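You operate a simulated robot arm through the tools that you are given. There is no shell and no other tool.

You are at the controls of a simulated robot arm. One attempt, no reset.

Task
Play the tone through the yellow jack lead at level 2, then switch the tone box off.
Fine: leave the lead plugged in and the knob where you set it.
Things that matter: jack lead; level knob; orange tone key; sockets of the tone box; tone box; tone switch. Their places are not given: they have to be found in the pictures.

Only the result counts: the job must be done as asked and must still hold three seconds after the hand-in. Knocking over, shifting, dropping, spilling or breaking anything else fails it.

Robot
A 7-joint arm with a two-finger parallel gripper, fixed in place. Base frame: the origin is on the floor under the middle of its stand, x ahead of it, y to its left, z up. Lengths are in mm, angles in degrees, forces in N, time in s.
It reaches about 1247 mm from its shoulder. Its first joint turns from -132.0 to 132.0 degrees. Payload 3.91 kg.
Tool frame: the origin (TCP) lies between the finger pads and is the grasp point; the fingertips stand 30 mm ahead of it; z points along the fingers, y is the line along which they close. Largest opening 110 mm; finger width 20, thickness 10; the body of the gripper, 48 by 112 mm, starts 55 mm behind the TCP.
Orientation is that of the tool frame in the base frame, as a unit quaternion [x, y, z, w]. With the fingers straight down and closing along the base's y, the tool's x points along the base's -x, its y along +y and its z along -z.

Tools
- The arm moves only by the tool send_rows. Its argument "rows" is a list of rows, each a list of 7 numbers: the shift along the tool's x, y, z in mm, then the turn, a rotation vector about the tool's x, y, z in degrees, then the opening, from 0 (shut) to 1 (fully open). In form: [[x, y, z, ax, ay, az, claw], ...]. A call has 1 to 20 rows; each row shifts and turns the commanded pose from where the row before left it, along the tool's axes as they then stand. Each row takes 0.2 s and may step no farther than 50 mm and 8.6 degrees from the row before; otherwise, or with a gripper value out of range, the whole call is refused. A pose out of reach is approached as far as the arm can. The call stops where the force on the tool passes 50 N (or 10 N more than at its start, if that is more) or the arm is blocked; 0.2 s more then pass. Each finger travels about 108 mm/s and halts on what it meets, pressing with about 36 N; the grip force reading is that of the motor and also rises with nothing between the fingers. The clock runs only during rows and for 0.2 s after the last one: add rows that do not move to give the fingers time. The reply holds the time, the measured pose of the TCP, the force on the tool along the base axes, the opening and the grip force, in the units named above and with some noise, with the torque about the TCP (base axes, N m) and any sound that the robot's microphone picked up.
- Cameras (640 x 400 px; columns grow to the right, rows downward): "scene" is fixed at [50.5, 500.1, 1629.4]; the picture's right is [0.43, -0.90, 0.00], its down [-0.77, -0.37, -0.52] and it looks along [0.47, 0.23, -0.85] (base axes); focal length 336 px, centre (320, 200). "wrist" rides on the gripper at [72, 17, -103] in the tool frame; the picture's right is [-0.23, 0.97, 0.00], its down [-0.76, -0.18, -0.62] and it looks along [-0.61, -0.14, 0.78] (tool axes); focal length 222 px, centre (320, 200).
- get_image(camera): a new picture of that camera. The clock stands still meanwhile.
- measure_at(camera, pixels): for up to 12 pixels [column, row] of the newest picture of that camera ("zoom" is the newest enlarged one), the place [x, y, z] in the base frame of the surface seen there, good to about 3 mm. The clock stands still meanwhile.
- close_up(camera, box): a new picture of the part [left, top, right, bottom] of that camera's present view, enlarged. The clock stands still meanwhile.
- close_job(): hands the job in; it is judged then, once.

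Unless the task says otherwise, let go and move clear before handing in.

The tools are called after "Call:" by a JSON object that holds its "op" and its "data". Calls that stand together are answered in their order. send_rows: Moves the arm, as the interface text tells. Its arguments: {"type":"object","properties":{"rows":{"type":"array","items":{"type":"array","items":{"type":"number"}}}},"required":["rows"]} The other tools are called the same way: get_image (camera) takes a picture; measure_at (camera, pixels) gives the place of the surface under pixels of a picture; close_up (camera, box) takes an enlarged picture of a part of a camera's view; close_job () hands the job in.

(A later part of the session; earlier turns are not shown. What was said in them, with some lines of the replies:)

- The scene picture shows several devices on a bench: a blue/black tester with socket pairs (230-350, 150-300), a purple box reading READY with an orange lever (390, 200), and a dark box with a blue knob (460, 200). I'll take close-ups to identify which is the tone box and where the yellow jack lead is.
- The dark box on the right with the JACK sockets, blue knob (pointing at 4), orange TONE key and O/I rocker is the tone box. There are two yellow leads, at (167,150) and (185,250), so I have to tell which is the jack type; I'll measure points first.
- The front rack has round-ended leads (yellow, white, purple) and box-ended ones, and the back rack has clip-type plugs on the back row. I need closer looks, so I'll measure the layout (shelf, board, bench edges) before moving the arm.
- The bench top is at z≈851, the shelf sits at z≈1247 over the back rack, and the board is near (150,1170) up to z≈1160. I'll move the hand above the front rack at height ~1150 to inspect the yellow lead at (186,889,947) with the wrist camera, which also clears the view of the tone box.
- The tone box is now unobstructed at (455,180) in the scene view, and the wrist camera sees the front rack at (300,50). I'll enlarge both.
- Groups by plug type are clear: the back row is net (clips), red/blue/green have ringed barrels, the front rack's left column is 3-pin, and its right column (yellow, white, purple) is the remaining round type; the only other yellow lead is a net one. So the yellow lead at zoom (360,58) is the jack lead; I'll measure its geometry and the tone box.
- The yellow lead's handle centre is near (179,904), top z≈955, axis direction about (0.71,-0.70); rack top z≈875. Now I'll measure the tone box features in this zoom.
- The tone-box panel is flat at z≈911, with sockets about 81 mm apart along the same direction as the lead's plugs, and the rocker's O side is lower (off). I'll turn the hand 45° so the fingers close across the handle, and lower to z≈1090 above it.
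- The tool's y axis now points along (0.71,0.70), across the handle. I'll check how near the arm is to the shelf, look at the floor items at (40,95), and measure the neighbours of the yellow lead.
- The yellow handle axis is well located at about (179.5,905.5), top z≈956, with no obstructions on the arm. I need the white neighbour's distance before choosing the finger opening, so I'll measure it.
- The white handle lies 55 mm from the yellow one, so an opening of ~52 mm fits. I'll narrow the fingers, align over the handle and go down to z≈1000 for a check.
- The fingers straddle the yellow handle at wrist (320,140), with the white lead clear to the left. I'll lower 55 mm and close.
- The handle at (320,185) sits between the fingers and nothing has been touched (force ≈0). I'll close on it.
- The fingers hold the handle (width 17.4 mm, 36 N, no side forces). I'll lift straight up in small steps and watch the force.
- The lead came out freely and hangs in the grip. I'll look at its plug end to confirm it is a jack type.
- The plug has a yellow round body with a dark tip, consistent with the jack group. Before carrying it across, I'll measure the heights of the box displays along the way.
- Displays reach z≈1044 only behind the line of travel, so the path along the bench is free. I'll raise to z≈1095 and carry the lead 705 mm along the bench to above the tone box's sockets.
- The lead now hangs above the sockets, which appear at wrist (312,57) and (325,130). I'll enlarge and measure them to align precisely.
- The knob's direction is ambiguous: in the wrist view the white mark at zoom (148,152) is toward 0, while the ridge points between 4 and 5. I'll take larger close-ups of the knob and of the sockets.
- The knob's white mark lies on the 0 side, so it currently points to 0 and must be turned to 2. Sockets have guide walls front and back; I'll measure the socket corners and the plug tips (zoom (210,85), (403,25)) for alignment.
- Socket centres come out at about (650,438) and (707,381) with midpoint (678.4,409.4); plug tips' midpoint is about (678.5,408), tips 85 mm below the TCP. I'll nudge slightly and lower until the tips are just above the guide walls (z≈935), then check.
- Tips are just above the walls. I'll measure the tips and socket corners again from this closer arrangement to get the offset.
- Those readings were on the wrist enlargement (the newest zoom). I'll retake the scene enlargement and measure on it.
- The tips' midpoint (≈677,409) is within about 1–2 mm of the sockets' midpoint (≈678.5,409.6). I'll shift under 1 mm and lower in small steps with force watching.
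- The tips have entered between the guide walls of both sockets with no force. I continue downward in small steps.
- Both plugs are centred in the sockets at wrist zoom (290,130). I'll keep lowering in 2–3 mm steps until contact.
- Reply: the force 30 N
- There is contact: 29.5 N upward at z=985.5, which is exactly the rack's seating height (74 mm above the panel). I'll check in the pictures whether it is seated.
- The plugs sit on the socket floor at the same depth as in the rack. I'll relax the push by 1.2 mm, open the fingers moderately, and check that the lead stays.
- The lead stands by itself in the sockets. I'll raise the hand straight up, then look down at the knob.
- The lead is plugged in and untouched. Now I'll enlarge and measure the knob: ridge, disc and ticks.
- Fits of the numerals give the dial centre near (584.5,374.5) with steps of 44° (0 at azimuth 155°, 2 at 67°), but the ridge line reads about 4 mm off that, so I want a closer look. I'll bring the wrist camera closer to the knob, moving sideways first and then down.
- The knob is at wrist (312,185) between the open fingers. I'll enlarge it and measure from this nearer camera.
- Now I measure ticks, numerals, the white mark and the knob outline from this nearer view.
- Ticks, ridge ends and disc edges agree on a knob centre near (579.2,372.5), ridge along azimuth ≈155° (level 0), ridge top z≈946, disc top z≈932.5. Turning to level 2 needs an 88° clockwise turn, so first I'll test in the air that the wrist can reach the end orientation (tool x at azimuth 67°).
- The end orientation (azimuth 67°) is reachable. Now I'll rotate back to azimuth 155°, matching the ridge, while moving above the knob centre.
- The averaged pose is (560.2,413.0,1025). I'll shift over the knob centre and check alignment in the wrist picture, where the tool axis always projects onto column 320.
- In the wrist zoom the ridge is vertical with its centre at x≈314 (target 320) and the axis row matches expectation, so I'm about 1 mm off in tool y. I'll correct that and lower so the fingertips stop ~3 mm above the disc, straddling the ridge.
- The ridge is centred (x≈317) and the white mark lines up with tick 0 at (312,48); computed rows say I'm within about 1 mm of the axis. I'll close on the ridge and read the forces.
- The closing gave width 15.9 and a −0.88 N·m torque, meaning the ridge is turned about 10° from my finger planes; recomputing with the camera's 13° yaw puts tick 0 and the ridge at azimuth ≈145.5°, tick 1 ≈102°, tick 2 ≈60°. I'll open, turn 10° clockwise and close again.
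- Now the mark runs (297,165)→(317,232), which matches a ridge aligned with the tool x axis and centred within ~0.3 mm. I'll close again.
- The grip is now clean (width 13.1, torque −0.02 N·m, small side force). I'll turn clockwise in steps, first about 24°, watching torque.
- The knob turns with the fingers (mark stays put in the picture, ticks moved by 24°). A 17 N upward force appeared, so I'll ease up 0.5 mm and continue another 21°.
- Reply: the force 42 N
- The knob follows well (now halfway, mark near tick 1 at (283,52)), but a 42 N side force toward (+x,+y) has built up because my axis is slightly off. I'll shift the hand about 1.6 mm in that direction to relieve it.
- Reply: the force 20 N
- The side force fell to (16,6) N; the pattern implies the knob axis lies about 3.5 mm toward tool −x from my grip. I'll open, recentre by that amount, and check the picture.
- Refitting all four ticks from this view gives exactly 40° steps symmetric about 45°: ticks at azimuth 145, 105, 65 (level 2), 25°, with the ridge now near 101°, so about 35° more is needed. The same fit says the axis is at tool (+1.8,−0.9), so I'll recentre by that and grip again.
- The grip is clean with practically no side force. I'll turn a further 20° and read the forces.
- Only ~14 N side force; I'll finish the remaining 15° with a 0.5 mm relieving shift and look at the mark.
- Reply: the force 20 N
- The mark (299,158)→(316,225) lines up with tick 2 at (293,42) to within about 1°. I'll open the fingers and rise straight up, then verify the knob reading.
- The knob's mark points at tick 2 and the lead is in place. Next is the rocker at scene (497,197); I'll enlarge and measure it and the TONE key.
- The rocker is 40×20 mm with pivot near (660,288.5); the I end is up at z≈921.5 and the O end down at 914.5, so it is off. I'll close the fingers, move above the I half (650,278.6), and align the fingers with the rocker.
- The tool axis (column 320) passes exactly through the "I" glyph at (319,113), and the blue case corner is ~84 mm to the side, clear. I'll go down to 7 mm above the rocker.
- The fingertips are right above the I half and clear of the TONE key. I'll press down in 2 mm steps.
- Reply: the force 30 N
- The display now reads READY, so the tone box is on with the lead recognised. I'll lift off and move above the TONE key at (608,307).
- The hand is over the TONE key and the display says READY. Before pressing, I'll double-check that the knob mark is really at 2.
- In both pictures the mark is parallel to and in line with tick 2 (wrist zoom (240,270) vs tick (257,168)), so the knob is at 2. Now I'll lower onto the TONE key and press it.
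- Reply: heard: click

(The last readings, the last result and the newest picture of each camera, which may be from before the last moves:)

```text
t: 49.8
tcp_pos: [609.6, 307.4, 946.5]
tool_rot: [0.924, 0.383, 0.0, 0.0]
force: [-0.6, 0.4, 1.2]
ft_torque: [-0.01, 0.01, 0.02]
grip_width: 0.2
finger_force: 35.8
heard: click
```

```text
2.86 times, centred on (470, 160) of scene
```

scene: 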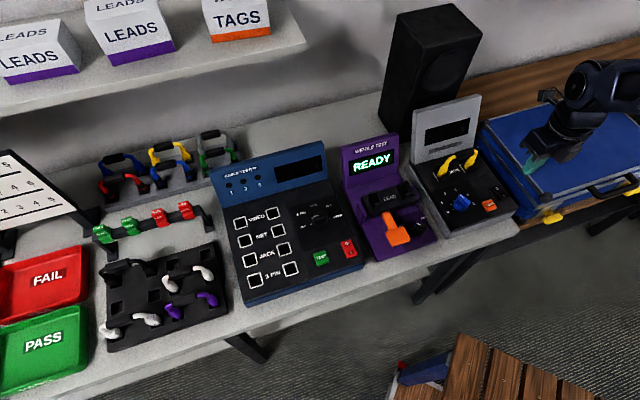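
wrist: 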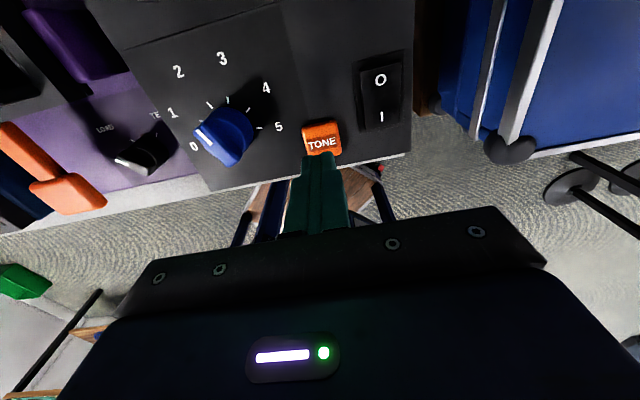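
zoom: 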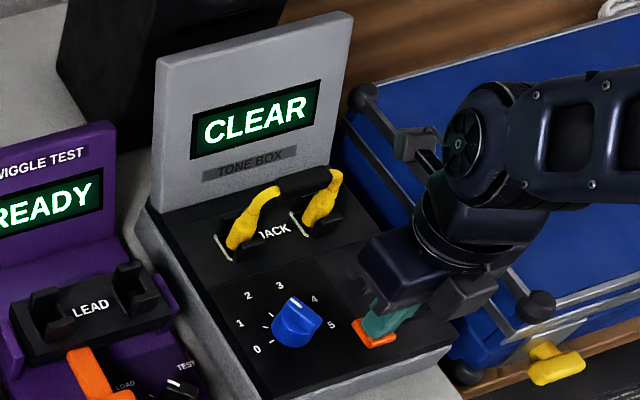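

A click was heard and the display changed to CLEAR. I'll hold the key briefly to listen for the tone before letting go.

Call:
{"op": "send_rows", "data": {"rows": [[0, 0, 0, 0, 0, 0, 0], [0, 0, 0, 0, 0, 0, 0], [0, 0, 0, 0, 0, 0, 0]]}}

Call:
{"op": "close_up", "data": {"camera": "scene", "box": [410, 90, 530, 230]}}

```text
t: 50.6
tcp_pos: [608.4, 306.9, 947.1]
tool_rot: [0.924, 0.382, 0.0, 0.001]
force: [0.1, -0.5, 1.6]
ft_torque: [0.02, 0.02, -0.02]
grip_width: 0.2
finger_force: 35.8
```

```text
2.86 times, centred on (470, 160) of scene
```

zoom: 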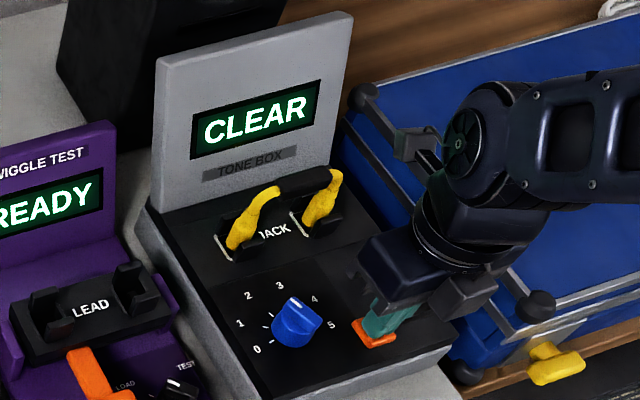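

The display still says CLEAR with the key held. I'll lift off and listen/watch what the box shows on release.

Call:
{"op": "send_rows", "data": {"rows": [[0, 0, -5, 0, 0, 0, 0], [0, 0, -10, 0, 0, 0, 0], [0, 0, -15, 0, 0, 0, 0], [0, 0, 0, 0, 0, 0, 0], [0, 0, 0, 0, 0, 0, 0]]}}

Call:
{"op": "close_up", "data": {"camera": "scene", "box": [410, 90, 530, 230]}}

```text
t: 51.8
tcp_pos: [607.9, 307.2, 976.9]
tool_rot: [0.924, 0.383, 0.0, 0.0]
force: [0.2, -0.1, -0.4]
ft_torque: [0.01, 0.01, 0.02]
grip_width: 0.3
finger_force: 36.2
```

```text
2.86 times, centred on (470, 160) of scene
```

zoom: 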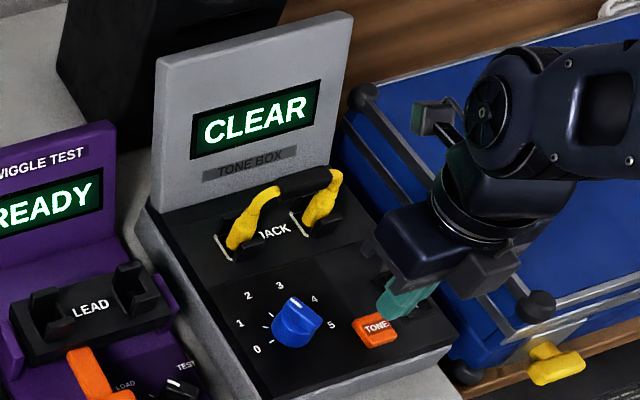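

The key sprang back and the display stays on CLEAR: the tone has played through the lead. Now I'll move above the O half of the rocker at (670,298.4).

Call:
{"op": "send_rows", "data": {"rows": [[18.7, 24.8, 0, 0, 0, 0, 0], [18.8, 24.9, 0, 0, 0, 0, 0], [0, 0, 0, 0, 0, 0, 0]]}}

Call:
{"op": "get_image", "data": {"camera": "wrist"}}

Call:
{"op": "close_up", "data": {"camera": "scene", "box": [440, 130, 540, 220]}}

```text
t: 52.6
tcp_pos: [669.4, 298.6, 976.8]
tool_rot: [0.924, 0.382, 0.0, 0.0]
force: [-0.2, -0.4, 1.3]
ft_torque: [0.02, -0.02, 0.03]
grip_width: 0.1
finger_force: 36.0
```

```text
taken
```

wrist: 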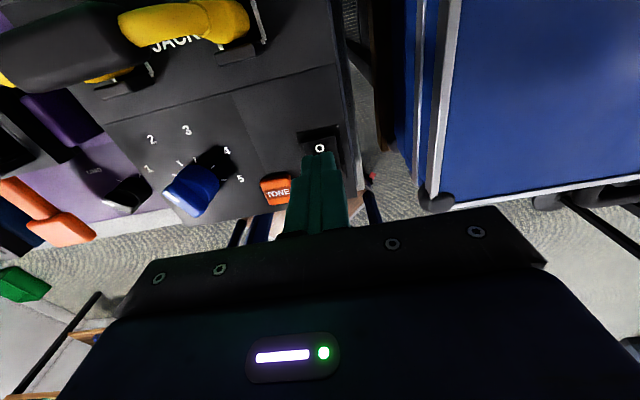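

```text
4.44 times, centred on (490, 175) of scene
```

zoom: 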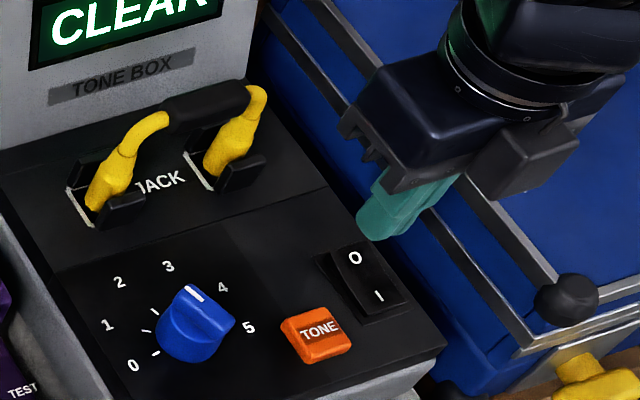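

The O glyph at (319,148) lies on the tool axis. I'll lower and press the O half in small steps.

Call:
{"op": "send_rows", "data": {"rows": [[0, 0, 12, 0, 0, 0, 0], [0, 0, 8, 0, 0, 0, 0], [0, 0, 3, 0, 0, 0, 0], [0, 0, 2, 0, 0, 0, 0], [0, 0, 2, 0, 0, 0, 0], [0, 0, 2, 0, 0, 0, 0], [0, 0, 0, 0, 0, 0, 0]]}}

Call:
{"op": "close_up", "data": {"camera": "scene", "box": [410, 90, 530, 230]}}

```text
t: 54.2
tcp_pos: [668.1, 298.5, 948.0]
tool_rot: [0.924, 0.382, 0.0, 0.0]
force: [-1.3, 0.6, 10.7]
ft_torque: [-0.07, 0.13, 0.06]
grip_width: 0.2
finger_force: 36.3
```

```text
2.86 times, centred on (470, 160) of scene
```

zoom: 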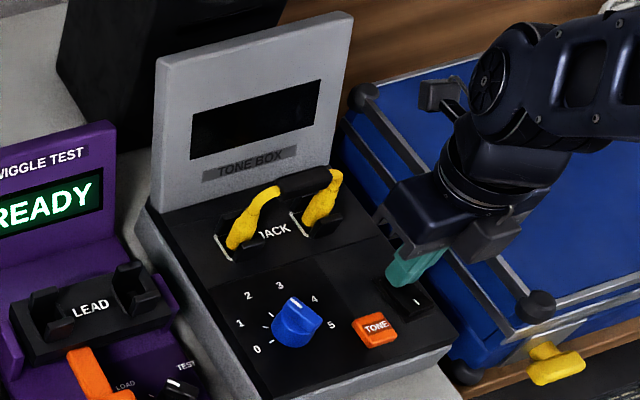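

The display went dark, so the box is switched off. I'll press 1 mm more to make sure the rocker has latched, then lift off high.

Call:
{"op": "send_rows", "data": {"rows": [[0, 0, 1, 0, 0, 0, 0], [0, 0, 0, 0, 0, 0, 0], [0, 0, -10, 0, 0, 0, 0], [0, 0, -30, 0, 0, 0, 0], [0, 0, -40, 0, 0, 0, 0], [0, 0, -40, 0, 0, 0, 0], [0, 0, 0, 0, 0, 0, 0]]}}

Call:
{"op": "get_image", "data": {"camera": "scene"}}

Call:
{"op": "close_up", "data": {"camera": "scene", "box": [410, 90, 530, 230]}}

Call:
{"op": "get_image", "data": {"camera": "wrist"}}

```text
t: 55.8
tcp_pos: [670.4, 295.9, 1065.5]
tool_rot: [0.924, 0.382, 0.001, 0.0]
force: [-0.8, 0.5, 0.1]
ft_torque: [0.01, 0.04, 0.02]
grip_width: 0.1
finger_force: 35.7
```

```text
taken
```

scene: 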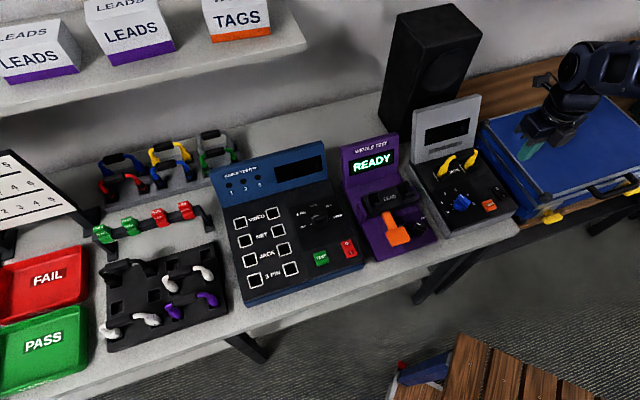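

```text
2.86 times, centred on (470, 160) of scene
```

zoom: 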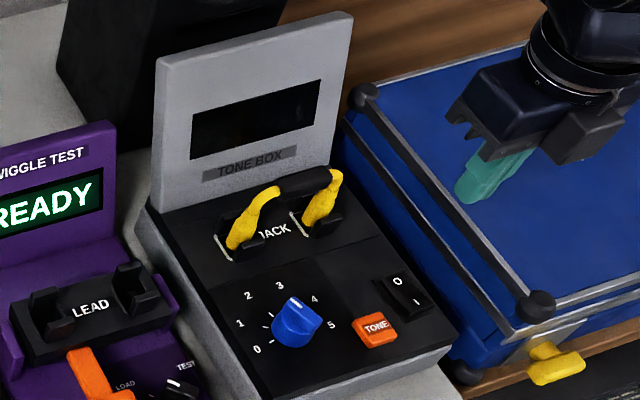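

```text
taken
```

wrist: 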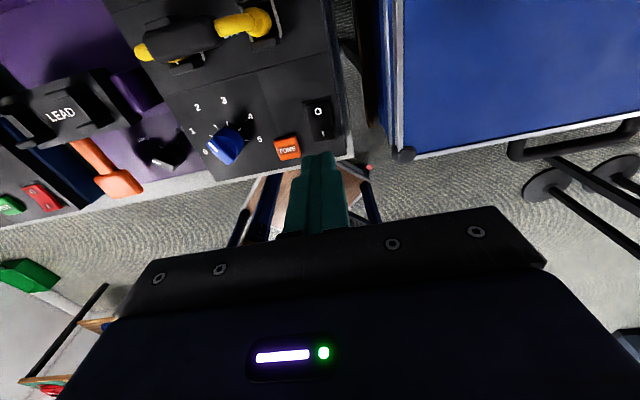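

The tone box's display is dark, and the rocker is back on O at zoom (400,290). The yellow lead is still in both JACK sockets, the knob mark is still at 2, and everything else looks undisturbed. The hand is well clear, so I'm handing in the job.

Call:
{"op": "close_job", "data": {}}

```text
The job is handed in.
```

I handed the job in. The tone was played once through the yellow jack lead at level 2, and the tone box is switched off. I don't have the judging result.

- **Lead:** I took the yellow lead from the front rack and plugged it into both JACK sockets. No label names it as the jack lead. I chose it because its round plugs set it apart and the only other yellow lead I saw is a network type. With the box on, the display read READY.
- **Level:** the knob was at 0, and I turned it to 2. Before I pressed the key, its mark lined up with the 2 tick to within about a degree, and it still looked in place afterwards.
- **Tone:** when I pressed the TONE key, the display changed from READY to CLEAR. The robot's microphone reported only a click, not a tone, so CLEAR is my only evidence that the tone played.
- **Off:** I pressed the switch back to O and the display went dark.

The lead is still plugged in, the knob is where I set it, and the hand is clear of the box. Nothing else looked moved in the last pictures.
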